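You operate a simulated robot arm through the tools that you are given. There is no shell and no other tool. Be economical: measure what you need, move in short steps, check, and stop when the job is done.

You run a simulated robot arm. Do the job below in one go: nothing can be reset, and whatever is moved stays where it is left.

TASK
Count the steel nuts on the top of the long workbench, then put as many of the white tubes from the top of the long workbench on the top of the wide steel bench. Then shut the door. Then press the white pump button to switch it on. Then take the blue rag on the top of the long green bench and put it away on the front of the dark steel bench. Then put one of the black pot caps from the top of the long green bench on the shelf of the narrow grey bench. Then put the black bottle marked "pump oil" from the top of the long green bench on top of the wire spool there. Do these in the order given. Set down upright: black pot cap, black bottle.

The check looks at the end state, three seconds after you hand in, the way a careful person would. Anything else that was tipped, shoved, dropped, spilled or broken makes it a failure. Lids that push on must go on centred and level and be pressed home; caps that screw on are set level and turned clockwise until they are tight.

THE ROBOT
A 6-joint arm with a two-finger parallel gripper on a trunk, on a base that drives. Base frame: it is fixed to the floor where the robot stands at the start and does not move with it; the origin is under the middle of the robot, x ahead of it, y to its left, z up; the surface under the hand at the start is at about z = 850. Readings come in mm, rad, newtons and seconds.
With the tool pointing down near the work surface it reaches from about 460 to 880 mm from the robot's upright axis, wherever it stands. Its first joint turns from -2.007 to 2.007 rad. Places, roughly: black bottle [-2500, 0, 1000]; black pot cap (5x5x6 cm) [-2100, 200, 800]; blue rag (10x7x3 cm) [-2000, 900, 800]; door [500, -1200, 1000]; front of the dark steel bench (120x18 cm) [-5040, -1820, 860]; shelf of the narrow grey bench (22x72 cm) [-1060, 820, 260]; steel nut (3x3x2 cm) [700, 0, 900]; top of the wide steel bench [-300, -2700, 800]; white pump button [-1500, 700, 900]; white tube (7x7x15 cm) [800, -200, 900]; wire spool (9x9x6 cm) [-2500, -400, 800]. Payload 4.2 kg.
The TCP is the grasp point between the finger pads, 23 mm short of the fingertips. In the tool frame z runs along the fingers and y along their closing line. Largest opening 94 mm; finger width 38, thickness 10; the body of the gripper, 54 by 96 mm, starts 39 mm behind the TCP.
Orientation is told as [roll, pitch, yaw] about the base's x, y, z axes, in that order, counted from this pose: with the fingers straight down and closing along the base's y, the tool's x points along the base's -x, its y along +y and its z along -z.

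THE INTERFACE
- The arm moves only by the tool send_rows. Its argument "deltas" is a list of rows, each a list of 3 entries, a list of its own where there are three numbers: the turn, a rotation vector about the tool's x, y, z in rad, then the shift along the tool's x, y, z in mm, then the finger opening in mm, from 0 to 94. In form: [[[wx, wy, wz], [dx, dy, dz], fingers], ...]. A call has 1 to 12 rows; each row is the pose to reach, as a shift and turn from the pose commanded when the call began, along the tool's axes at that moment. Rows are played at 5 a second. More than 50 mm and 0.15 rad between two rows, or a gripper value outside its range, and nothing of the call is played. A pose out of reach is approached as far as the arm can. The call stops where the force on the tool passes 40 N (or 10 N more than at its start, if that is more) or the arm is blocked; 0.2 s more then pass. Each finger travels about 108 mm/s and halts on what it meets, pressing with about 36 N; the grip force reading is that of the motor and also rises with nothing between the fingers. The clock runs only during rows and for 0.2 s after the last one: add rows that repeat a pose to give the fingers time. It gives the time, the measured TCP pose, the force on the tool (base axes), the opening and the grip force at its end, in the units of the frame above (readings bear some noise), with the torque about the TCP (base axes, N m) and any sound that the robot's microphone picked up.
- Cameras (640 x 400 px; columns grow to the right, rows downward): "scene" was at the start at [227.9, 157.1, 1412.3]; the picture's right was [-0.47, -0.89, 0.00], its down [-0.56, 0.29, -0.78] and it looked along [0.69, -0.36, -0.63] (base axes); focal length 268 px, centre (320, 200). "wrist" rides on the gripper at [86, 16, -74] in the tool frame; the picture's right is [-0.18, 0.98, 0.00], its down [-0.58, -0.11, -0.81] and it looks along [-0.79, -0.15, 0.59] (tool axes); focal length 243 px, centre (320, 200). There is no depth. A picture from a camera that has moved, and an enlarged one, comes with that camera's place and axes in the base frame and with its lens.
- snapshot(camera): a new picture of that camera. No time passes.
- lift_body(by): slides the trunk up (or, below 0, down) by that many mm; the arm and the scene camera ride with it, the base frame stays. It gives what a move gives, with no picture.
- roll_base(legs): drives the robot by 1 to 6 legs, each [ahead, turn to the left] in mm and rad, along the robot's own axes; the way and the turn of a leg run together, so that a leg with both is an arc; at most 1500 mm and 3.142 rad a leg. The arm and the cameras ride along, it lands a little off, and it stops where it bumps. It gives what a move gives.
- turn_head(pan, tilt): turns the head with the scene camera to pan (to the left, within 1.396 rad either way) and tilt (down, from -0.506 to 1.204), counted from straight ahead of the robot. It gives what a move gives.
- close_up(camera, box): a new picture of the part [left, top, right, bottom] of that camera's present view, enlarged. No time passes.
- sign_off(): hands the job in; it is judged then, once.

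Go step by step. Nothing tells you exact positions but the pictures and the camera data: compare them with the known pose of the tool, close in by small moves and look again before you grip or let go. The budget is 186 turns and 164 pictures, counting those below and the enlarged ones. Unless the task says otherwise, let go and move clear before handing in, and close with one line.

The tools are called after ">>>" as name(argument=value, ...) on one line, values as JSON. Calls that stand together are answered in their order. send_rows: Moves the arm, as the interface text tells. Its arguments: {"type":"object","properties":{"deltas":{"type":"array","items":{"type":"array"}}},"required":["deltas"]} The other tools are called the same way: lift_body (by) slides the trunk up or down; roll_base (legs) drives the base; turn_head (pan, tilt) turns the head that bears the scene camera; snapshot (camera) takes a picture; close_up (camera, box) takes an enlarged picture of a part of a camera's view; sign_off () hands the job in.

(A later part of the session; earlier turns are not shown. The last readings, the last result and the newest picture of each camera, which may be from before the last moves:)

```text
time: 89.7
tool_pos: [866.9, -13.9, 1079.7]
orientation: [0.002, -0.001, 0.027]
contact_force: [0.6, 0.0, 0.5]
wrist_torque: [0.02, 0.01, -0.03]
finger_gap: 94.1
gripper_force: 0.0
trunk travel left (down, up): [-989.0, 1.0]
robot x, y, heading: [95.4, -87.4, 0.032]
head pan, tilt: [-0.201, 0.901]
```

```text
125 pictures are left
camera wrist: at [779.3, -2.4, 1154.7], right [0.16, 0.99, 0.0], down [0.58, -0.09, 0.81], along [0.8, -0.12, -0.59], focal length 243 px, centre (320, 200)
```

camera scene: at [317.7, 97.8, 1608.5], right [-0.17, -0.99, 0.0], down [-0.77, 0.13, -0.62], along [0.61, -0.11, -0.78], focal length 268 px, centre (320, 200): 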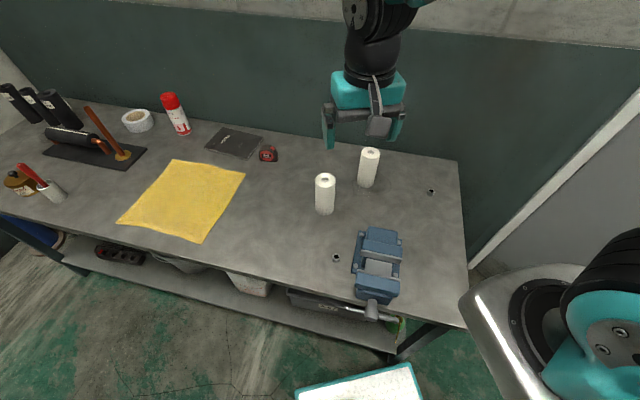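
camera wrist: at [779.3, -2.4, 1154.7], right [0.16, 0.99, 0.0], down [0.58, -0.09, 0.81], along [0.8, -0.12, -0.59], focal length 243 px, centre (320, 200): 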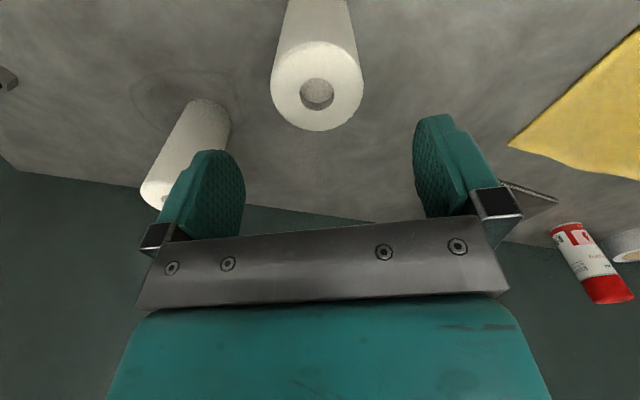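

>>> send_rows(deltas=[[[0, 0, 0], [-1, -2, 40], 94], [[0, 0, 0], [-1, -2, 80], 94], [[0, 0, 0], [-1, -2, 112], 94], [[0, 0, 0], [-1, -2, 112], 50], [[0, 0, 0], [-1, -2, 112], 50], [[0, 0, 0], [-1, -2, 112], 50], [[0, 0, 0], [-1, -2, 82], 50], [[0, 0, 0], [-1, -2, 42], 50], [[0, 0, 0], [-1, -2, 0], 50], [[0, 0, 0], [-1, -2, -40], 50], [[0, 0, 0], [-1, -2, -80], 50]])

>>> send_rows(deltas=[[[0, 0, 0], [20, 0, -40], 50], [[0, 0, 0], [65, 0, -50], 50], [[0, 0, 0], [110, 0, -50], 50], [[0, 0, 0], [155, 0, -50], 50], [[0, 0, 0], [200, 0, -50], 50], [[0, 0, 0], [200, 0, -50], 50]])

>>> snapshot(camera="wrist")

```text
time: 92.1
tool_pos: [871.3, -16.5, 1162.7]
orientation: [0.001, -0.001, 0.028]
contact_force: [-0.1, -0.3, -2.6]
wrist_torque: [0.0, -0.03, -0.02]
finger_gap: 62.7
gripper_force: 35.5
trunk travel left (down, up): [-989.0, 1.0]
robot x, y, heading: [97.2, -94.0, 0.028]
head pan, tilt: [-0.201, 0.901]
```

```text
time: 93.5
tool_pos: [669.3, -18.5, 1215.1]
orientation: [0.003, -0.003, 0.027]
contact_force: [0.1, -0.7, -1.3]
wrist_torque: [0.02, 0.0, 0.0]
finger_gap: 62.8
gripper_force: 36.2
trunk travel left (down, up): [-989.0, 1.0]
robot x, y, heading: [96.0, -89.7, 0.031]
head pan, tilt: [-0.201, 0.901]
```

```text
124 pictures are left
camera wrist: at [582.7, -7.1, 1288.8], right [0.16, 0.99, 0.0], down [0.58, -0.09, 0.81], along [0.8, -0.12, -0.59], focal length 243 px, centre (320, 200)
```

wrist: 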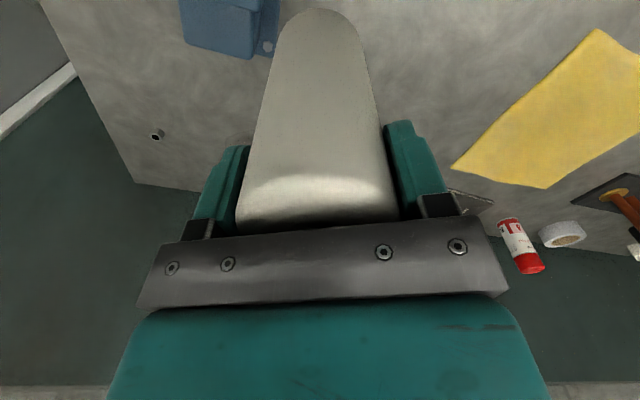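

Tube A held. Driving back to the steel bench in two stages.

>>> roll_base(legs=[[-160, 0], [0, -1.86]])

```text
time: 99.4
tool_pos: [-155.7, -665.1, 1214.1]
orientation: [0.002, -0.001, -1.823]
contact_force: [-0.1, -0.9, -2.1]
wrist_torque: [0.02, 0.0, 0.03]
finger_gap: 62.8
gripper_force: 35.8
trunk travel left (down, up): [-989.0, 1.0]
robot x, y, heading: [-64.8, -94.5, -1.823]
head pan, tilt: [-0.201, 0.901]
```

>>> roll_base(legs=[[0, -0.04], [1190, 0], [0, 0.6]])

>>> turn_head(pan=-0.1, tilt=0.7)

>>> snapshot(camera="scene")

```text
time: 107.6
tool_pos: [-226.8, -1793.8, 1215.4]
orientation: [0.001, -0.002, -1.295]
contact_force: [1.1, -0.3, -1.1]
wrist_torque: [0.0, 0.0, 0.0]
finger_gap: 62.7
gripper_force: 35.8
trunk travel left (down, up): [-989.0, 1.0]
robot x, y, heading: [-438.3, -1252.0, -1.296]
head pan, tilt: [-0.201, 0.901]
```

```text
time: 108.3
tool_pos: [-228.0, -1794.6, 1213.5]
orientation: [0.003, -0.001, -1.293]
contact_force: [1.0, 0.1, -2.2]
wrist_torque: [0.0, 0.0, -0.01]
finger_gap: 63.0
gripper_force: 35.9
trunk travel left (down, up): [-989.0, 1.0]
robot x, y, heading: [-440.1, -1255.5, -1.29]
head pan, tilt: [-0.099, 0.7]
```

```text
123 pictures are left
camera scene: at [-193.2, -1429.7, 1624.5], right [-0.98, -0.18, 0.0], down [-0.11, 0.63, -0.76], along [0.13, -0.75, -0.64], focal length 268 px, centre (320, 200)
```

scene: 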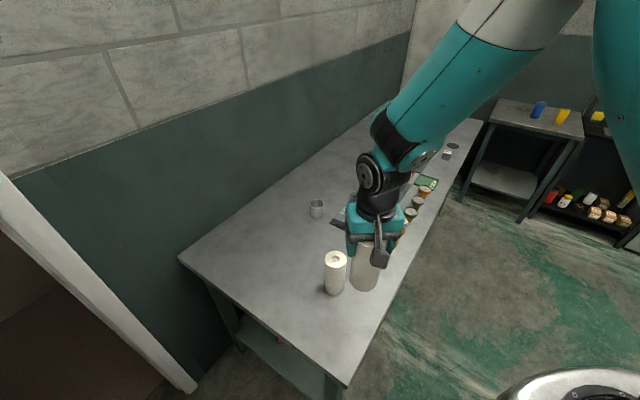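

Placing tube 2 at about (10,-1915), clear of tube 1.

>>> send_rows(deltas=[[[0, 0, 0], [-30, 33, 0], 50], [[0, 0, 0], [-60, 66, 0], 50], [[0, 0, 0], [-90, 98, 0], 50], [[0, 0, 0], [-121, 130, 0], 50], [[0, 0, 0], [-152, 163, 0], 50], [[0, 0, 0], [-182, 196, 0], 50], [[0, 0, 0], [-182, 196, 0], 50]])

>>> lift_body(by=-214)

>>> snapshot(camera="scene")

```text
time: 109.9
tool_pos: [11.2, -1916.1, 1211.9]
orientation: [0.001, -0.001, -1.295]
contact_force: [0.2, 0.2, -2.4]
wrist_torque: [-0.02, 0.02, 0.02]
finger_gap: 63.2
gripper_force: 36.3
trunk travel left (down, up): [-989.0, 1.0]
robot x, y, heading: [-436.4, -1253.7, -1.298]
head pan, tilt: [-0.099, 0.7]
```

```text
time: 112.2
tool_pos: [11.3, -1915.5, 999.5]
orientation: [0.004, -0.001, -1.293]
contact_force: [-0.4, -0.4, -2.4]
wrist_torque: [-0.01, -0.02, -0.02]
finger_gap: 63.0
gripper_force: 35.5
trunk travel left (down, up): [-775.0, 215.0]
robot x, y, heading: [-434.7, -1254.2, -1.297]
head pan, tilt: [-0.099, 0.7]
```

```text
122 pictures are left
camera scene: at [-193.1, -1429.7, 1410.6], right [-0.98, -0.18, 0.0], down [-0.11, 0.63, -0.76], along [0.14, -0.75, -0.64], focal length 268 px, centre (320, 200)
```

scene: 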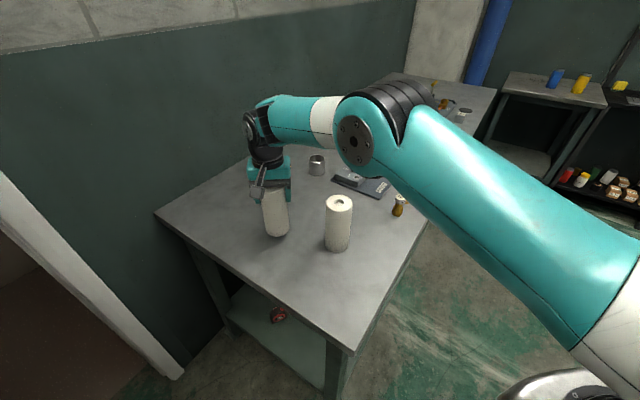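

>>> send_rows(deltas=[[[0, 0, 0], [0, 0, 12], 50], [[0, 0, 0], [0, 0, 22], 50], [[0, 0, 0], [0, 0, 26], 50], [[0, 0, 0], [0, 0, 28], 50], [[0, 0, 0], [0, 0, 30], 50], [[0, 0, 0], [0, 0, 32], 50], [[0, 0, 0], [0, 0, 34], 50]])

```text
time: 113.8
tool_pos: [12.0, -1917.7, 969.9]
orientation: [0.005, -0.007, -1.293]
contact_force: [-1.9, 4.2, 32.0]
wrist_torque: [0.12, 0.81, -0.15]
finger_gap: 63.1
gripper_force: 35.6
trunk travel left (down, up): [-775.0, 215.0]
robot x, y, heading: [-437.4, -1256.8, -1.296]
head pan, tilt: [-0.099, 0.7]
```

Contact made; release and rise.

>>> send_rows(deltas=[[[0, 0, 0], [0, 0, -3], 50], [[0, 0, 0], [0, 0, -3], 72], [[0, 0, 0], [0, 0, -3], 94], [[0, 0, 0], [0, 0, -3], 94], [[0, 0, 0], [0, 0, -43], 94], [[0, 0, 0], [0, 0, -90], 94], [[0, 0, 0], [0, 0, -135], 94], [[0, 0, 0], [30, 0, -165], 94], [[0, 0, 0], [75, 0, -165], 94], [[0, 0, 0], [120, 0, -165], 94], [[0, 0, 0], [165, 0, -165], 94]])

>>> snapshot(camera="scene")

```text
time: 116.2
tool_pos: [-35.2, -1759.8, 1129.9]
orientation: [0.001, 0.0, -1.297]
contact_force: [-0.2, 0.7, -0.8]
wrist_torque: [0.02, -0.04, -0.01]
finger_gap: 94.0
gripper_force: 0.0
trunk travel left (down, up): [-775.0, 215.0]
robot x, y, heading: [-434.3, -1254.6, -1.294]
head pan, tilt: [-0.099, 0.7]
```

```text
121 pictures are left
camera scene: at [-193.0, -1430.3, 1410.4], right [-0.98, -0.18, 0.0], down [-0.11, 0.63, -0.76], along [0.13, -0.75, -0.64], focal length 268 px, centre (320, 200)
```

scene: 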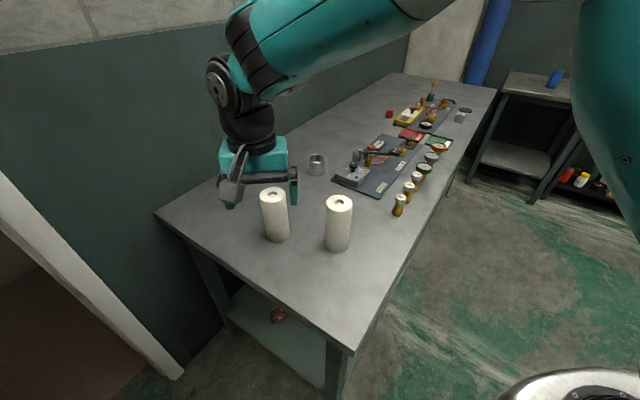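

Both tubes stand. Now the door: I look to the left.

>>> turn_head(pan=0.9, tilt=0.4)

>>> snapshot(camera="scene")

>>> turn_head(pan=1.39, tilt=0.4)

>>> snapshot(camera="scene")

```text
time: 117.5
tool_pos: [-34.7, -1758.5, 1129.9]
orientation: [0.001, -0.003, -1.294]
contact_force: [0.4, -0.2, 0.0]
wrist_torque: [-0.01, 0.02, 0.01]
finger_gap: 94.0
gripper_force: 0.0
trunk travel left (down, up): [-775.0, 215.0]
robot x, y, heading: [-438.3, -1255.3, -1.292]
head pan, tilt: [0.901, 0.4]
```

```text
120 pictures are left
camera scene: at [-122.7, -1381.6, 1437.4], right [-0.38, -0.92, 0.0], down [-0.36, 0.15, -0.92], along [0.85, -0.35, -0.39], focal length 268 px, centre (320, 200)
```

scene: 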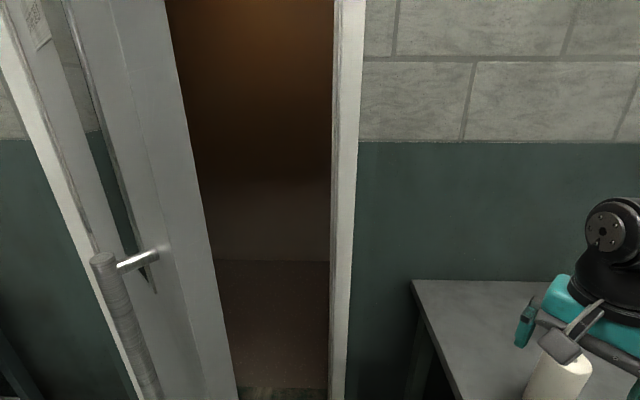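

```text
time: 118.4
tool_pos: [-35.3, -1758.4, 1131.3]
orientation: [0.002, -0.001, -1.293]
contact_force: [0.8, 1.4, -0.2]
wrist_torque: [0.04, 0.0, -0.01]
finger_gap: 94.0
gripper_force: 0.1
trunk travel left (down, up): [-775.0, 215.0]
robot x, y, heading: [-439.8, -1256.5, -1.295]
head pan, tilt: [1.389, 0.4]
```

```text
119 pictures are left
camera scene: at [-116.0, -1337.3, 1437.4], right [0.09, -1.0, 0.0], down [-0.39, -0.04, -0.92], along [0.92, 0.09, -0.39], focal length 268 px, centre (320, 200)
```

scene: 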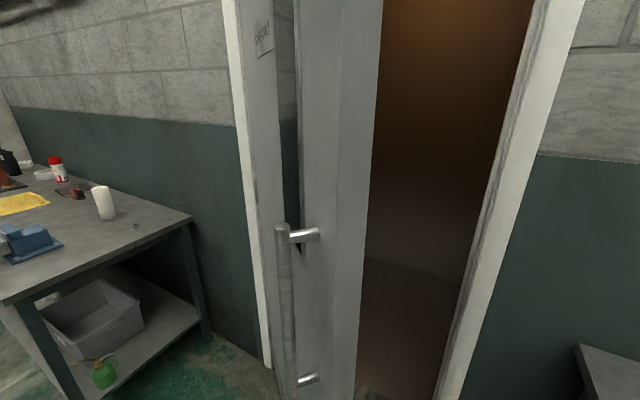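

The door is hinged by the workbench side and stands open about 0.65 rad; its handle is near (195,-1258, 930–1260) and it closes toward +x/-y. I retract the arm and reposition on the workbench side of the leaf.

>>> send_rows(deltas=[[[0, 0, 0], [15, -42, 0], 94], [[0, 0, 0], [31, -84, 0], 80], [[0, 0, 0], [47, -126, 0], 60], [[0, 0, 0], [63, -168, 0], 40], [[0, 0, 0], [79, -210, 0], 20], [[0, 0, 0], [94, -251, 0], 0], [[0, 0, 0], [94, -251, 0], 0]])

>>> roll_base(legs=[[0, -0.815], [-542, 0], [0, 1.34]])

>>> turn_head(pan=0.0, tilt=0.5)

>>> snapshot(camera="scene")

```text
time: 120.0
tool_pos: [-303.9, -1738.4, 1131.0]
orientation: [0.002, -0.003, -1.293]
contact_force: [0.5, 0.9, 0.7]
wrist_torque: [0.0, 0.02, -0.01]
finger_gap: 0.1
gripper_force: 35.7
trunk travel left (down, up): [-775.0, 215.0]
robot x, y, heading: [-436.4, -1252.9, -1.293]
head pan, tilt: [1.389, 0.4]
```

```text
time: 128.5
tool_pos: [193.2, -1145.5, 1132.0]
orientation: [0.001, -0.002, -0.79]
contact_force: [0.4, 0.0, 0.7]
wrist_torque: [-0.02, -0.01, 0.03]
finger_gap: 0.4
gripper_force: 36.8
trunk travel left (down, up): [-775.0, 215.0]
robot x, y, heading: [-160.3, -790.2, -0.788]
head pan, tilt: [1.389, 0.4]
```

```text
time: 130.1
tool_pos: [193.3, -1146.5, 1130.8]
orientation: [0.003, -0.002, -0.79]
contact_force: [0.6, -0.2, 0.8]
wrist_torque: [-0.02, -0.04, 0.01]
finger_gap: 0.0
gripper_force: 36.7
trunk travel left (down, up): [-775.0, 215.0]
robot x, y, heading: [-158.6, -789.9, -0.79]
head pan, tilt: [0.0, 0.499]
```

```text
118 pictures are left
camera scene: at [151.6, -822.1, 1428.3], right [-0.71, -0.7, 0.0], down [-0.34, 0.34, -0.88], along [0.62, -0.62, -0.48], focal length 268 px, centre (320, 200)
```

scene: 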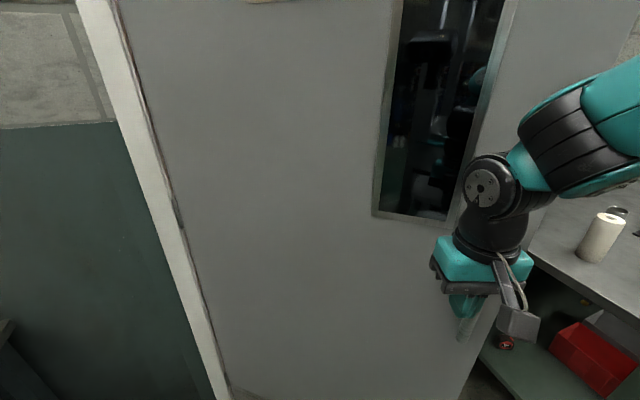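

I move left of the handle, drop below the window and tilt the closed fingers forward.

>>> send_rows(deltas=[[[0, 0, 0], [0, 20, 30], 0], [[0, 0, 0], [0, 40, 65], 0], [[0, 0, 0], [0, 60, 100], 0], [[0, -0.14, 0], [-10, 60, 130], 0], [[0, -0.28, 0], [-20, 60, 140], 0], [[0, -0.42, 0], [-30, 60, 140], 0], [[0, -0.56, 0], [-40, 60, 140], 0], [[0, -0.7, 0], [-50, 60, 140], 0], [[0, -0.84, 0], [-60, 60, 140], 0], [[0, -0.98, 0], [-60, 60, 140], 0], [[0, -0.98, 0], [-60, 60, 140], 0]])

>>> snapshot(camera="scene")

>>> snapshot(camera="wrist")

```text
time: 132.5
tool_pos: [287.7, -1146.8, 988.5]
orientation: [0.004, -0.981, -0.792]
contact_force: [-0.8, -0.3, 0.6]
wrist_torque: [-0.01, 0.0, 0.0]
finger_gap: 0.1
gripper_force: 36.3
out of reach, approached as far as the arm can: row 10, 11
trunk travel left (down, up): [-775.0, 215.0]
robot x, y, heading: [-158.1, -788.1, -0.789]
head pan, tilt: [0.0, 0.499]
```

```text
117 pictures are left
camera scene: at [151.5, -822.1, 1428.3], right [-0.71, -0.7, 0.0], down [-0.34, 0.34, -0.88], along [0.62, -0.62, -0.48], focal length 268 px, centre (320, 200)
```

scene: 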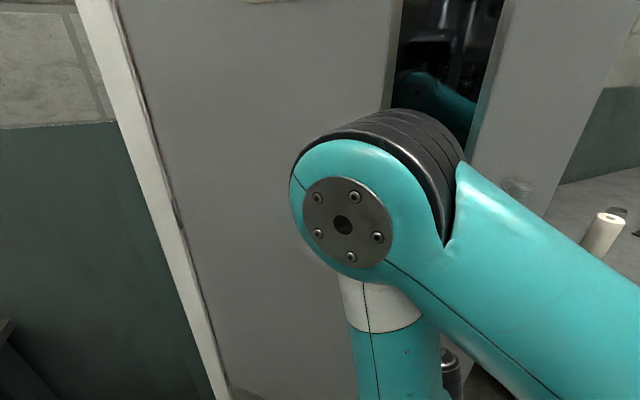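

```text
116 pictures are left
camera wrist: at [220.9, -1058.8, 957.8], right [0.77, 0.62, 0.15], down [-0.32, 0.17, 0.93], along [0.55, -0.77, 0.33], focal length 243 px, centre (320, 200)
```

wrist: 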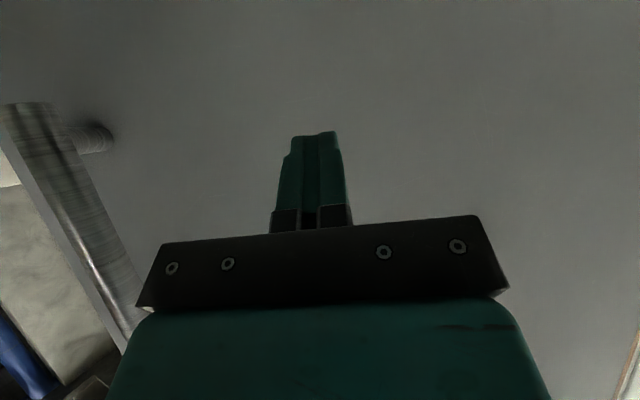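

Fingertips are about 85 mm from the leaf, clear of the handle. I push the door by driving ahead.

>>> roll_base(legs=[[200, 0]])

>>> snapshot(camera="scene")

>>> snapshot(camera="wrist")

```text
time: 134.0
tool_pos: [422.5, -1283.0, 989.4]
orientation: [0.002, -0.981, -0.792]
contact_force: [0.1, -0.3, 0.4]
wrist_torque: [0.0, -0.02, 0.01]
finger_gap: 0.1
gripper_force: 36.6
trunk travel left (down, up): [-775.0, 215.0]
robot x, y, heading: [-24.4, -920.8, -0.786]
head pan, tilt: [0.0, 0.499]
```

```text
115 pictures are left
camera scene: at [286.8, -957.6, 1428.3], right [-0.71, -0.71, 0.0], down [-0.34, 0.34, -0.88], along [0.62, -0.62, -0.48], focal length 268 px, centre (320, 200)
```

scene: 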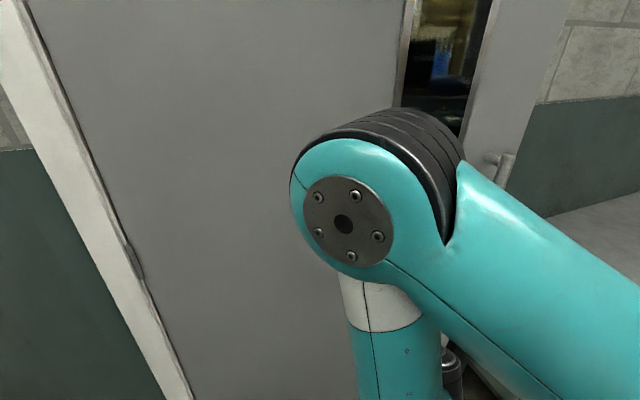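

```text
114 pictures are left
camera wrist: at [356.5, -1194.3, 957.9], right [0.77, 0.62, 0.15], down [-0.32, 0.17, 0.93], along [0.55, -0.77, 0.33], focal length 243 px, centre (320, 200)
```

wrist: 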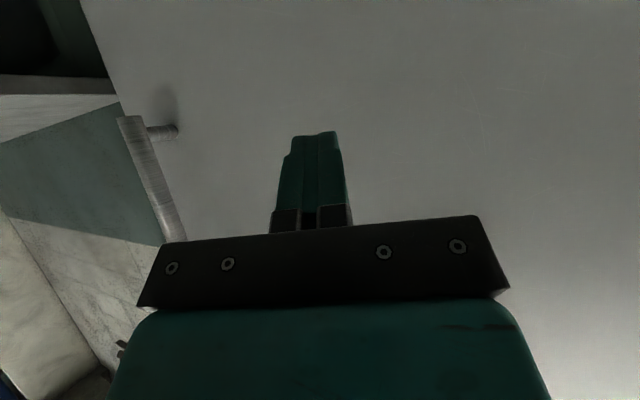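

The door swings; I keep pushing.

>>> roll_base(legs=[[220, 0]])

>>> snapshot(camera="scene")

>>> snapshot(camera="wrist")

```text
time: 135.7
tool_pos: [581.7, -1441.9, 990.2]
orientation: [0.004, -0.98, -0.794]
contact_force: [0.0, 1.4, 0.0]
wrist_torque: [0.01, -0.02, -0.02]
finger_gap: 0.0
gripper_force: 36.3
trunk travel left (down, up): [-775.0, 215.0]
robot x, y, heading: [133.6, -1085.3, -0.793]
head pan, tilt: [0.0, 0.499]
```

```text
113 pictures are left
camera scene: at [444.7, -1116.4, 1428.3], right [-0.71, -0.71, 0.0], down [-0.34, 0.34, -0.88], along [0.62, -0.62, -0.48], focal length 268 px, centre (320, 200)
```

scene: 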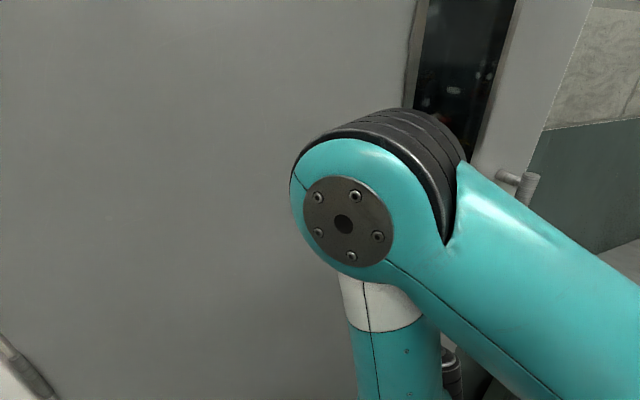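

```text
112 pictures are left
camera wrist: at [514.3, -1353.1, 957.9], right [0.77, 0.62, 0.15], down [-0.32, 0.17, 0.93], along [0.55, -0.77, 0.33], focal length 243 px, centre (320, 200)
```

wrist: 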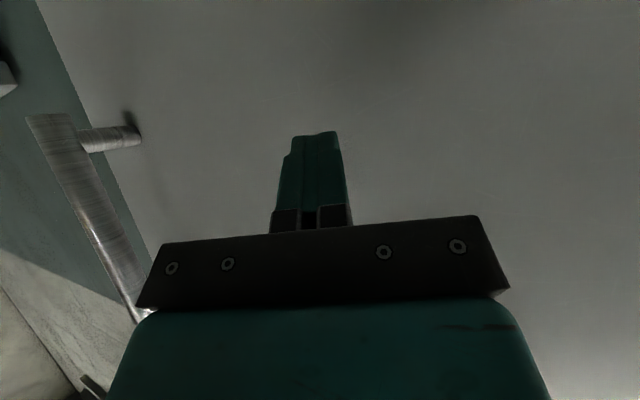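

>>> roll_base(legs=[[60, 0]])

>>> snapshot(camera="wrist")

```text
time: 136.7
tool_pos: [612.3, -1473.7, 988.3]
orientation: [-0.001, -0.975, -0.784]
contact_force: [-4.0, 3.5, 4.7]
wrist_torque: [-0.06, -0.11, 0.03]
finger_gap: 0.0
gripper_force: 36.3
trunk travel left (down, up): [-775.0, 215.0]
robot x, y, heading: [168.0, -1120.8, -0.789]
head pan, tilt: [0.0, 0.499]
stopped in leg 1: the force on the tool passed its limit at 83 N (the readings are from after the stop); the commanded pose is now the measured one
```

```text
111 pictures are left
camera wrist: at [545.0, -1385.6, 958.1], right [0.77, 0.62, 0.15], down [-0.32, 0.16, 0.93], along [0.55, -0.77, 0.32], focal length 243 px, centre (320, 200)
```

wrist: 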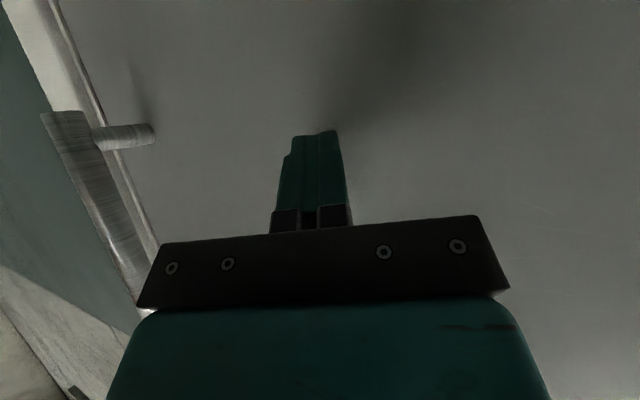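

The force limit tripped near the closed plane. A further gentle push with the arm to see if it seats.

>>> send_rows(deltas=[[[0, 0, 0], [-3, 0, 4], 0], [[0, 0, 0], [-6, 0, 8], 0], [[0, 0, 0], [-9, 0, 13], 0], [[0, 0, 0], [-12, 0, 17], 0]])

>>> close_up(camera="wrist", box=[0, 0, 240, 160])

```text
time: 137.1
tool_pos: [612.1, -1473.9, 987.3]
orientation: [-0.005, -0.969, -0.779]
contact_force: [-17.4, 16.2, 14.1]
wrist_torque: [-0.21, -0.41, 0.17]
finger_gap: 0.0
gripper_force: 36.0
trunk travel left (down, up): [-775.0, 215.0]
robot x, y, heading: [168.6, -1114.6, -0.783]
head pan, tilt: [0.0, 0.499]
stopped in row 2: the force on the tool passed its limit at 49 N (the readings are from after the stop); the commanded pose is now the measured one
```

```text
2.50 times, centred on (120, 80) of wrist
camera zoom: at [544.6, -1386.0, 958.7], right [0.77, 0.62, 0.15], down [-0.31, 0.16, 0.94], along [0.56, -0.77, 0.32], focal length 606 px, centre (820, 500)
```

zoom: 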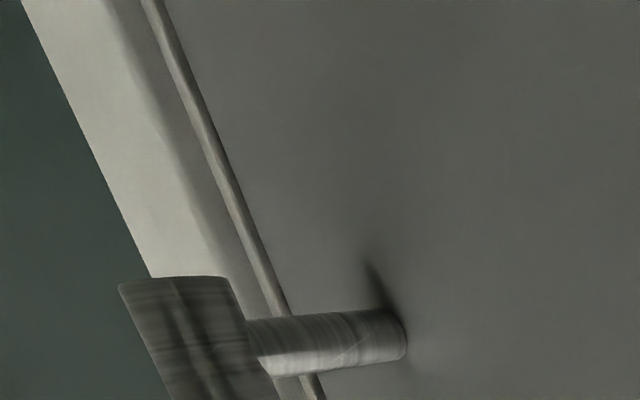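

The door is firmly against its stop. I back away and look.

>>> roll_base(legs=[[-400, 0]])

>>> turn_head(pan=-0.25, tilt=0.4)

>>> snapshot(camera="scene")

```text
time: 139.6
tool_pos: [337.5, -1190.8, 987.3]
orientation: [-0.004, -0.967, -0.768]
contact_force: [-0.4, 1.0, 0.7]
wrist_torque: [0.0, 0.01, 0.0]
finger_gap: 0.0
gripper_force: 36.2
trunk travel left (down, up): [-775.0, 215.0]
robot x, y, heading: [-114.1, -837.7, -0.777]
head pan, tilt: [0.0, 0.499]
```

```text
time: 140.4
tool_pos: [338.3, -1190.8, 987.8]
orientation: [-0.004, -0.967, -0.767]
contact_force: [0.4, 0.5, 0.9]
wrist_torque: [0.01, -0.01, -0.01]
finger_gap: 0.1
gripper_force: 36.2
trunk travel left (down, up): [-775.0, 215.0]
robot x, y, heading: [-111.5, -836.5, -0.773]
head pan, tilt: [-0.25, 0.4]
```

```text
109 pictures are left
camera scene: at [181.1, -883.1, 1437.4], right [-0.85, -0.52, 0.0], down [-0.2, 0.33, -0.92], along [0.48, -0.79, -0.39], focal length 268 px, centre (320, 200)
```

scene: 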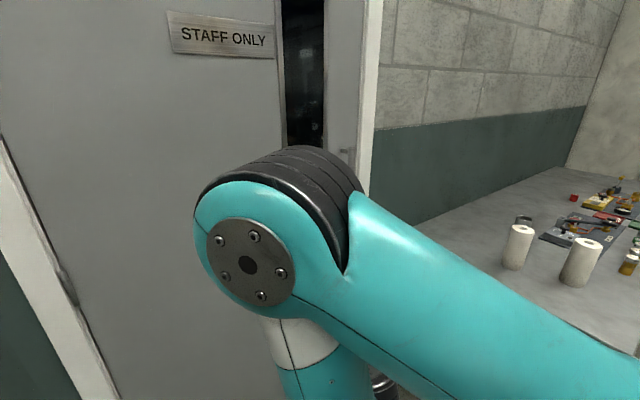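

>>> close_up(camera="scene", box=[300, 0, 420, 160])

>>> send_rows(deltas=[[[0, 0.14, 0], [0, 0, 0], 0], [[0, 0.28, 0], [0, 0, 0], 0], [[0, 0.42, 0], [0, 0, 0], 0], [[0, 0.56, 0], [0, 0, 0], 0], [[0, 0.7, 0], [0, 0, 0], 0], [[0, 0.84, 0], [0, 0, 0], 0], [[0, 0.967, 0], [0, 0, 0], 0], [[0, 0.967, 0], [0, 0, 0], 0]])

```text
2.50 times, centred on (360, 80) of scene
camera zoom: at [181.1, -883.1, 1437.4], right [-0.85, -0.52, 0.0], down [-0.2, 0.33, -0.92], along [0.48, -0.79, -0.39], focal length 670 px, centre (220, 500)
```

zoom: 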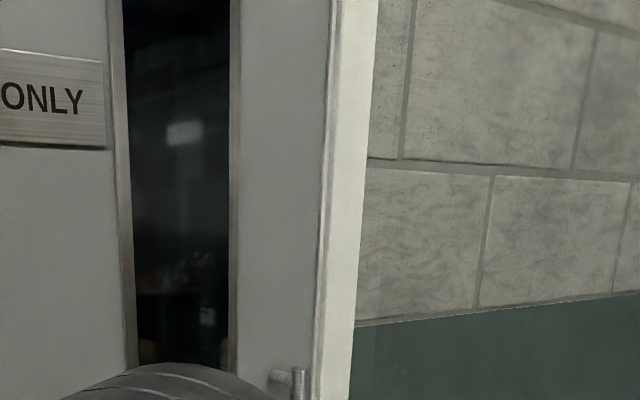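

```text
time: 142.2
tool_pos: [336.6, -1191.4, 986.3]
orientation: [-0.001, 0.001, -0.772]
contact_force: [1.0, 0.0, 1.1]
wrist_torque: [-0.02, -0.04, -0.02]
finger_gap: 0.1
gripper_force: 36.0
trunk travel left (down, up): [-775.0, 215.0]
robot x, y, heading: [-114.2, -842.6, -0.775]
head pan, tilt: [-0.25, 0.4]
```

The door is shut. Next, the pump button around (-1500,700). I turn toward -x and look before driving.

>>> roll_base(legs=[[0, -0.283], [-700, 0], [0, -2.08]])

>>> turn_head(pan=-0.3, tilt=0.4)

>>> snapshot(camera="scene")

>>> turn_head(pan=0.6, tilt=0.4)

>>> snapshot(camera="scene")

```text
time: 152.0
tool_pos: [-1035.4, -297.6, 986.0]
orientation: [-0.002, 0.001, 3.132]
contact_force: [-0.3, 0.2, -0.3]
wrist_torque: [-0.03, 0.0, 0.04]
finger_gap: 0.0
gripper_force: 36.0
trunk travel left (down, up): [-775.0, 215.0]
robot x, y, heading: [-468.9, -243.2, 3.135]
head pan, tilt: [-0.25, 0.4]
```

```text
time: 152.6
tool_pos: [-1034.6, -297.3, 987.7]
orientation: [-0.003, -0.001, 3.133]
contact_force: [0.1, 0.4, -0.3]
wrist_torque: [0.01, 0.0, 0.0]
finger_gap: 0.1
gripper_force: 36.0
trunk travel left (down, up): [-775.0, 215.0]
robot x, y, heading: [-466.6, -241.8, 3.13]
head pan, tilt: [-0.3, 0.4]
```

```text
107 pictures are left
camera scene: at [-710.1, -404.7, 1437.4], right [0.31, 0.95, 0.0], down [0.37, -0.12, -0.92], along [-0.88, 0.28, -0.39], focal length 268 px, centre (320, 200)
```

scene: 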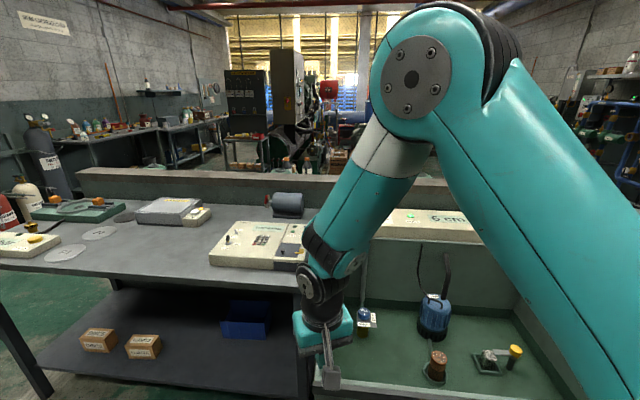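

```text
time: 153.8
tool_pos: [-1036.1, -296.6, 986.6]
orientation: [-0.001, -0.001, 3.129]
contact_force: [0.6, 0.3, 1.6]
wrist_torque: [0.0, -0.02, -0.01]
finger_gap: 0.2
gripper_force: 35.9
trunk travel left (down, up): [-775.0, 215.0]
robot x, y, heading: [-469.7, -242.1, 3.128]
head pan, tilt: [0.6, 0.4]
```

```text
106 pictures are left
camera scene: at [-699.0, -484.5, 1437.4], right [-0.55, 0.83, 0.0], down [0.32, 0.22, -0.92], along [-0.77, -0.51, -0.39], focal length 268 px, centre (320, 200)
```

scene: 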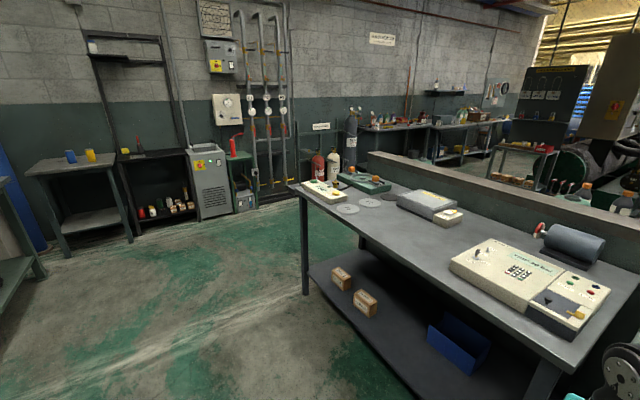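

The long tub with the white panel is to the right. I raise the trunk and move to about (-450,400) to look.

>>> lift_body(by=214)

>>> roll_base(legs=[[0, -1.57], [640, 0], [0, 1.57]])

>>> turn_head(pan=-0.2, tilt=0.6)

>>> snapshot(camera="scene")

>>> turn_head(pan=0.5, tilt=0.6)

>>> snapshot(camera="scene")

```text
time: 156.1
tool_pos: [-1035.5, -298.4, 1200.1]
orientation: [-0.001, -0.001, 3.13]
contact_force: [0.3, 0.3, 0.6]
wrist_torque: [-0.02, 0.0, 0.03]
finger_gap: 0.0
gripper_force: 35.6
trunk travel left (down, up): [-989.0, 1.0]
robot x, y, heading: [-465.9, -239.9, 3.125]
head pan, tilt: [0.6, 0.4]
```

```text
time: 164.5
tool_pos: [-520.5, 958.4, 1201.3]
orientation: [-0.003, 0.0, 1.621]
contact_force: [0.9, -0.1, 0.1]
wrist_torque: [-0.01, 0.0, 0.03]
finger_gap: 0.0
gripper_force: 35.8
trunk travel left (down, up): [-989.0, 1.0]
robot x, y, heading: [-434.0, 393.2, 1.617]
head pan, tilt: [0.6, 0.4]
stopped in leg 3: the robot was blocked; the commanded pose is now the measured one
```

```text
time: 165.6
tool_pos: [-520.7, 958.7, 1199.6]
orientation: [-0.001, 0.0, 1.622]
contact_force: [0.2, -0.2, -0.4]
wrist_torque: [-0.02, 0.01, 0.0]
finger_gap: 0.0
gripper_force: 35.8
trunk travel left (down, up): [-989.0, 1.0]
robot x, y, heading: [-431.4, 393.1, 1.617]
head pan, tilt: [-0.201, 0.6]
```

```text
105 pictures are left
camera scene: at [-619.4, 628.3, 1633.2], right [0.99, -0.15, 0.0], down [-0.09, -0.56, -0.83], along [0.13, 0.82, -0.56], focal length 268 px, centre (320, 200)
```

scene: 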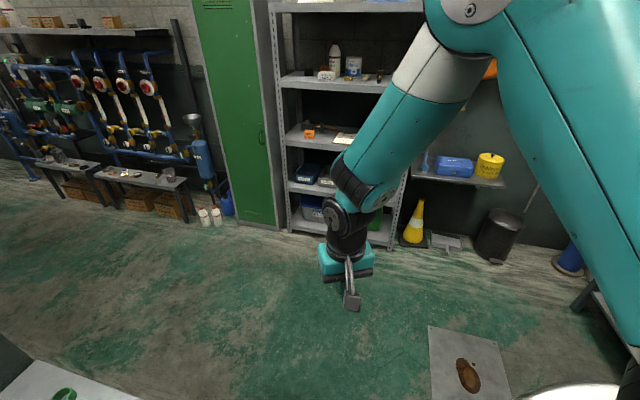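

```text
time: 166.7
tool_pos: [-520.1, 958.1, 1200.7]
orientation: [-0.001, 0.0, 1.622]
contact_force: [0.2, -0.2, -0.5]
wrist_torque: [0.0, 0.02, 0.01]
finger_gap: 0.2
gripper_force: 36.3
trunk travel left (down, up): [-989.0, 1.0]
robot x, y, heading: [-433.3, 393.1, 1.618]
head pan, tilt: [0.499, 0.6]
```

```text
104 pictures are left
camera scene: at [-678.7, 616.6, 1633.2], right [0.86, 0.52, 0.0], down [0.29, -0.48, -0.83], along [-0.43, 0.71, -0.56], focal length 268 px, centre (320, 200)
```

scene: 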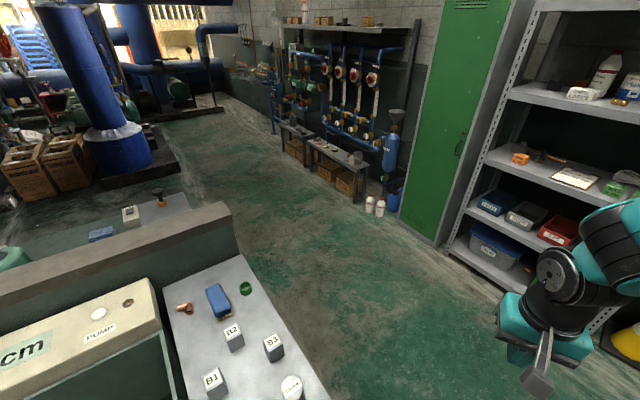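

The turn was blocked by the narrow grey bench's near end; the room is rotated about -0.43 rad relative to my frame. The pump button is at about (-1500,680). I look down-left to see the clearance.

>>> turn_head(pan=1.2, tilt=0.8)

>>> snapshot(camera="scene")

```text
time: 167.7
tool_pos: [-520.5, 959.1, 1199.5]
orientation: [-0.002, 0.0, 1.622]
contact_force: [0.3, 0.3, -0.3]
wrist_torque: [-0.03, 0.01, -0.02]
finger_gap: 0.0
gripper_force: 35.9
trunk travel left (down, up): [-989.0, 1.0]
robot x, y, heading: [-430.1, 397.4, 1.619]
head pan, tilt: [1.201, 0.799]
```

```text
103 pictures are left
camera scene: at [-709.4, 566.7, 1616.4], right [0.32, 0.95, 0.0], down [0.68, -0.23, -0.7], along [-0.66, 0.22, -0.72], focal length 268 px, centre (320, 200)
```

scene: 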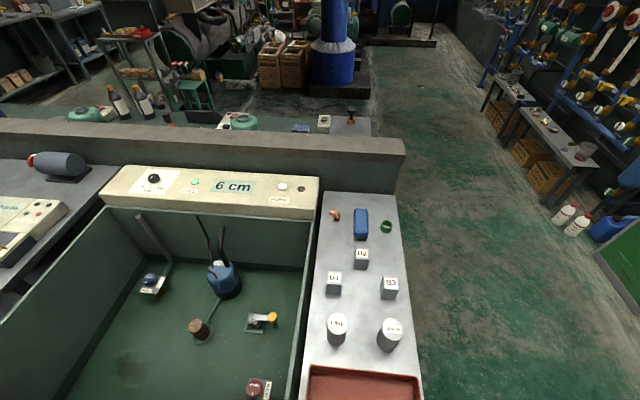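

>>> turn_head(pan=1.2, tilt=1.2)

>>> snapshot(camera="scene")

>>> turn_head(pan=1.2, tilt=0.8)

>>> close_up(camera="scene", box=[100, 150, 340, 240])

>>> close_up(camera="scene", box=[40, 30, 400, 150])

```text
time: 168.6
tool_pos: [-521.4, 958.8, 1199.9]
orientation: [-0.001, -0.001, 1.623]
contact_force: [-0.2, -1.1, 0.3]
wrist_torque: [0.01, -0.02, 0.0]
finger_gap: 0.0
gripper_force: 36.1
trunk travel left (down, up): [-989.0, 1.0]
robot x, y, heading: [-425.9, 394.9, 1.616]
head pan, tilt: [1.201, 1.201]
```

```text
102 pictures are left
camera scene: at [-686.0, 558.8, 1588.7], right [0.32, 0.95, 0.0], down [0.88, -0.3, -0.36], along [-0.34, 0.12, -0.93], focal length 268 px, centre (320, 200)
```

scene: 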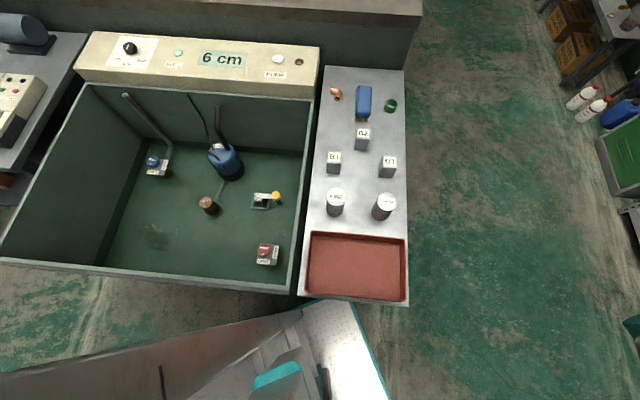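

```text
time: 169.5
tool_pos: [-520.9, 958.9, 1199.8]
orientation: [-0.001, 0.0, 1.622]
contact_force: [-0.4, -0.9, 0.5]
wrist_torque: [0.02, 0.03, -0.02]
finger_gap: 0.0
gripper_force: 36.1
trunk travel left (down, up): [-989.0, 1.0]
robot x, y, heading: [-432.5, 393.3, 1.616]
head pan, tilt: [1.201, 0.799]
```

```text
2.67 times, centred on (220, 195) of scene
camera zoom: at [-709.4, 566.7, 1616.3], right [0.32, 0.95, 0.0], down [0.68, -0.23, -0.7], along [-0.66, 0.22, -0.72], focal length 714 px, centre (587, 213)
```

zoom: 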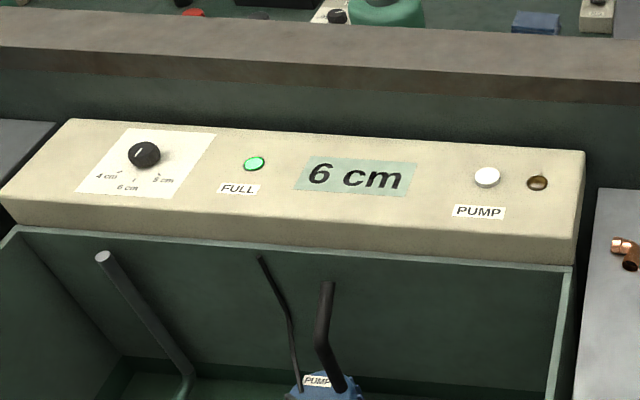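

```text
1.78 times, centred on (220, 90) of scene
camera zoom: at [-709.4, 566.7, 1616.3], right [0.32, 0.95, 0.0], down [0.68, -0.23, -0.7], along [-0.66, 0.22, -0.72], focal length 476 px, centre (498, 396)
```

zoom: 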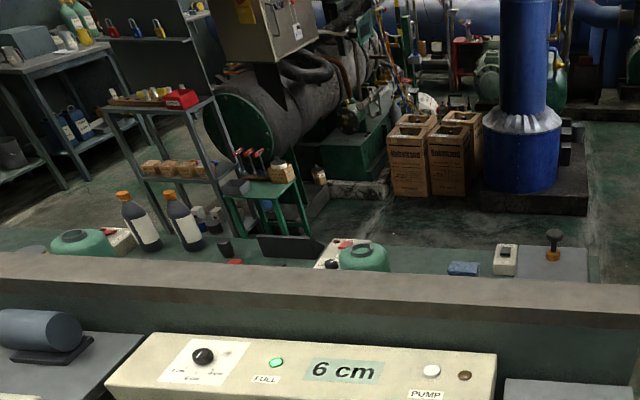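

The button sits 750 mm behind the tub front, so I'll approach from the far side of the narrow bench. I drive around: back off, along the bench end, then beside it.

>>> roll_base(legs=[[-60, 0], [0, -0.46], [690, 0]])

>>> turn_head(pan=1.0, tilt=0.7)

>>> snapshot(camera="scene")

```text
time: 175.2
tool_pos: [8.4, 1535.2, 1201.1]
orientation: [-0.005, 0.0, 1.177]
contact_force: [-0.5, 0.2, -0.3]
wrist_torque: [-0.05, 0.0, -0.01]
finger_gap: 0.1
gripper_force: 36.2
trunk travel left (down, up): [-989.0, 1.0]
robot x, y, heading: [-151.2, 986.9, 1.173]
head pan, tilt: [1.201, 0.799]
```

```text
time: 175.9
tool_pos: [19.5, 1529.4, 1201.5]
orientation: [0.006, -0.001, 1.175]
contact_force: [-0.3, 0.9, -0.2]
wrist_torque: [-0.03, -0.05, -0.02]
finger_gap: 0.0
gripper_force: 35.9
trunk travel left (down, up): [-989.0, 1.0]
robot x, y, heading: [-149.6, 987.3, 1.173]
head pan, tilt: [1.0, 0.7]
```

```text
99 pictures are left
camera scene: at [-337.1, 1282.9, 1623.3], right [0.82, 0.57, 0.01], down [0.37, -0.53, -0.76], along [-0.43, 0.63, -0.65], focal length 268 px, centre (320, 200)
```

scene: 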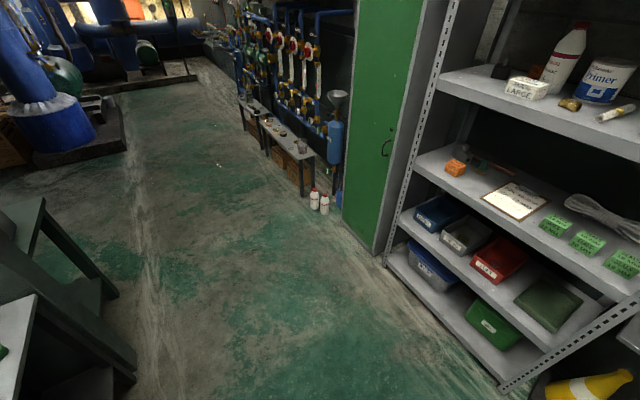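

Clear aisle. Turning to drive alongside the narrow bench.

>>> roll_base(legs=[[0, 1.554], [1080, 0]])

>>> turn_head(pan=1.2, tilt=0.8)

>>> snapshot(camera="scene")

```text
time: 185.2
tool_pos: [-1643.4, 1659.6, 1201.3]
orientation: [0.01, 0.0, 2.683]
contact_force: [-0.5, 0.9, -0.3]
wrist_torque: [0.02, -0.02, -0.02]
finger_gap: 0.0
gripper_force: 36.3
trunk travel left (down, up): [-989.0, 1.0]
robot x, y, heading: [-1110.8, 1453.6, 2.676]
head pan, tilt: [1.0, 0.7]
```

```text
time: 185.9
tool_pos: [-1644.3, 1658.8, 1200.1]
orientation: [0.009, -0.001, 2.682]
contact_force: [-0.5, 0.3, -0.2]
wrist_torque: [0.01, -0.01, 0.02]
finger_gap: 0.2
gripper_force: 35.3
trunk travel left (down, up): [-989.0, 1.0]
robot x, y, heading: [-1113.7, 1453.1, 2.677]
head pan, tilt: [1.201, 0.799]
```

```text
98 pictures are left
camera scene: at [-1396.8, 1293.6, 1616.4], right [-0.67, 0.74, 0.0], down [0.53, 0.48, -0.7], along [-0.52, -0.47, -0.72], focal length 268 px, centre (320, 200)
```

scene: 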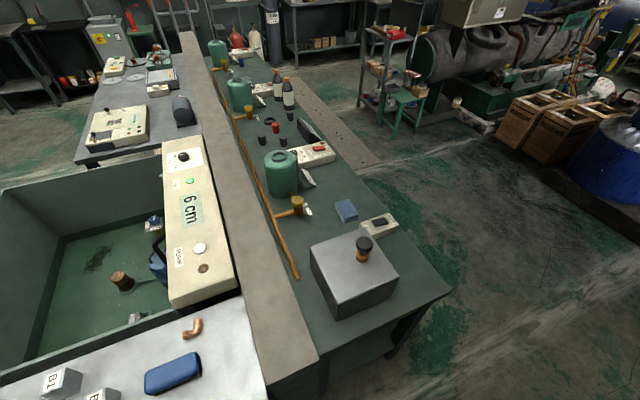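

Great view: the green bench with bottles, caps and blue rag is beyond the partition. I turn to face the panel and inch closer.

>>> roll_base(legs=[[0, 1.62], [90, 0]])

>>> turn_head(pan=-0.1, tilt=0.8)

>>> snapshot(camera="scene")

```text
time: 188.4
tool_pos: [-1628.2, 1216.2, 1200.6]
orientation: [0.013, -0.001, -2.792]
contact_force: [-0.6, 0.8, -0.6]
wrist_torque: [-0.04, 0.02, 0.05]
finger_gap: 0.1
gripper_force: 36.4
trunk travel left (down, up): [-989.0, 1.0]
robot x, y, heading: [-1121.7, 1475.0, -2.851]
head pan, tilt: [1.201, 0.799]
stopped in leg 1: the robot was blocked; the commanded pose is now the measured one
```

```text
time: 189.9
tool_pos: [-1628.4, 1217.2, 1199.7]
orientation: [0.012, -0.002, -2.791]
contact_force: [-0.3, -0.1, 0.8]
wrist_torque: [-0.01, 0.01, -0.02]
finger_gap: 0.2
gripper_force: 36.1
trunk travel left (down, up): [-989.0, 1.0]
robot x, y, heading: [-1117.1, 1472.0, -2.848]
head pan, tilt: [-0.099, 0.799]
```

```text
97 pictures are left
camera scene: at [-1287.1, 1232.4, 1616.3], right [-0.19, 0.98, 0.0], down [0.7, 0.14, -0.7], along [-0.68, -0.13, -0.72], focal length 268 px, centre (320, 200)
```

scene: 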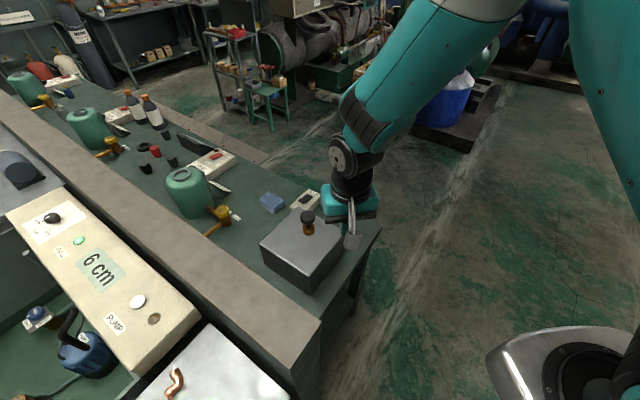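

The mast corner touches the narrow bench. I back off diagonally, finish the turn, then approach straight.

>>> roll_base(legs=[[-230, 0], [0, 0.865]])

```text
time: 193.9
tool_pos: [-1027.3, 986.2, 1201.6]
orientation: [0.012, -0.003, -1.926]
contact_force: [0.1, 0.5, -0.6]
wrist_torque: [0.01, -0.01, 0.02]
finger_gap: 0.0
gripper_force: 35.9
trunk travel left (down, up): [-989.0, 1.0]
robot x, y, heading: [-897.3, 1543.5, -1.985]
head pan, tilt: [-0.099, 0.799]
```

>>> roll_base(legs=[[270, 0]])

>>> turn_head(pan=-0.4, tilt=0.8)

>>> snapshot(camera="scene")

```text
time: 195.8
tool_pos: [-1129.9, 746.2, 1200.9]
orientation: [0.011, -0.001, -1.923]
contact_force: [-0.1, -0.1, 0.0]
wrist_torque: [0.0, 0.05, -0.02]
finger_gap: 0.1
gripper_force: 36.2
trunk travel left (down, up): [-989.0, 1.0]
robot x, y, heading: [-992.0, 1298.0, -2.038]
head pan, tilt: [-0.099, 0.799]
```

```text
time: 196.6
tool_pos: [-1130.6, 747.4, 1200.6]
orientation: [0.013, -0.002, -1.925]
contact_force: [-0.2, -0.1, 0.0]
wrist_torque: [-0.01, 0.01, -0.02]
finger_gap: 0.1
gripper_force: 35.9
trunk travel left (down, up): [-989.0, 1.0]
robot x, y, heading: [-989.6, 1300.7, -2.032]
head pan, tilt: [-0.4, 0.799]
```

```text
96 pictures are left
camera scene: at [-943.5, 1025.7, 1616.3], right [-0.65, 0.76, 0.0], down [0.54, 0.47, -0.7], along [-0.53, -0.45, -0.72], focal length 268 px, centre (320, 200)
```

scene: 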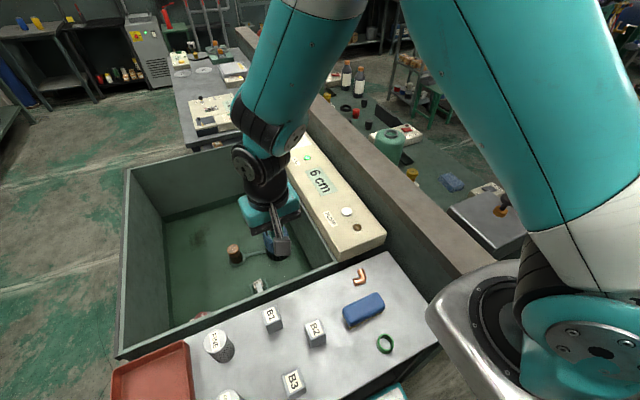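

Button triangulated at (-1505,676,880). I move above it with fingers closed.

>>> send_rows(deltas=[[[0, 0, 0], [-22, -37, 0], 0], [[0, 0, 0], [-44, -73, 0], 0], [[0, 0, 0], [-66, -110, 0], 0], [[0, 0, 0], [-88, -146, 0], 0], [[0, 0, 0], [-110, -182, 0], 0], [[0, 0, 0], [-132, -218, 0], 0], [[0, 0, 0], [-154, -255, 0], 0], [[0, 0, 0], [-176, -291, 0], 0], [[0, 0, 0], [-197, -327, 0], 0], [[0, 0, 0], [-197, -327, 0], 0]])

>>> lift_body(by=-200)

>>> snapshot(camera="scene")

>>> snapshot(camera="wrist")

```text
time: 198.8
tool_pos: [-1505.7, 672.5, 1200.7]
orientation: [0.011, -0.002, -1.922]
contact_force: [0.4, -0.2, -0.4]
wrist_torque: [-0.03, -0.03, 0.0]
finger_gap: 0.0
gripper_force: 35.6
trunk travel left (down, up): [-989.0, 1.0]
robot x, y, heading: [-988.6, 1294.8, -2.032]
head pan, tilt: [-0.4, 0.799]
```

```text
time: 200.9
tool_pos: [-1505.7, 672.1, 1000.2]
orientation: [0.011, -0.003, -1.922]
contact_force: [-0.2, -0.7, 0.4]
wrist_torque: [0.01, 0.01, 0.0]
finger_gap: 0.0
gripper_force: 36.3
trunk travel left (down, up): [-789.0, 201.0]
robot x, y, heading: [-987.8, 1300.4, -2.029]
head pan, tilt: [-0.4, 0.799]
```

```text
95 pictures are left
camera scene: at [-943.5, 1025.7, 1416.4], right [-0.65, 0.76, 0.0], down [0.54, 0.47, -0.7], along [-0.53, -0.45, -0.72], focal length 268 px, centre (320, 200)
```

scene: 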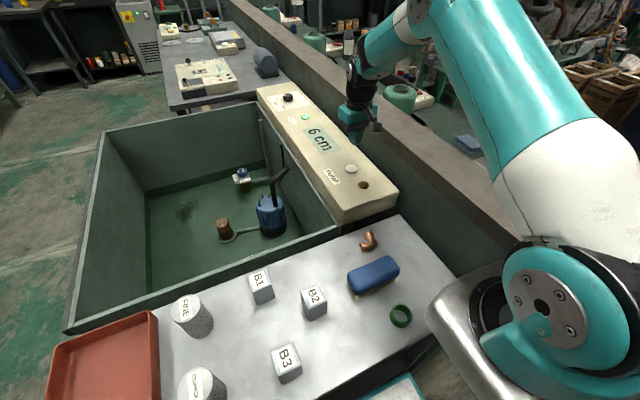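

```text
94 pictures are left
camera wrist: at [-1462.1, 747.0, 1074.2], right [0.86, -0.51, 0.01], down [-0.31, -0.5, 0.81], along [-0.41, -0.7, -0.59], focal length 243 px, centre (320, 200)
```

wrist: 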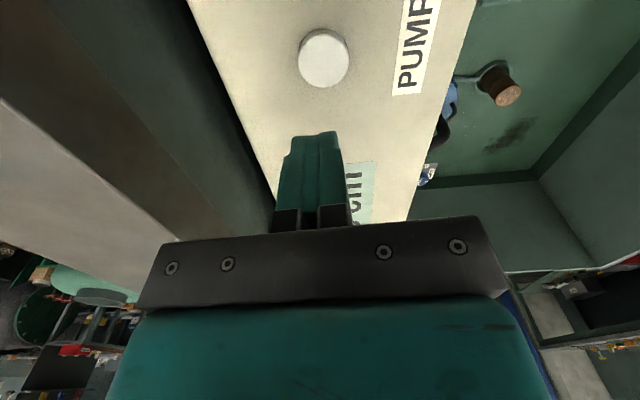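

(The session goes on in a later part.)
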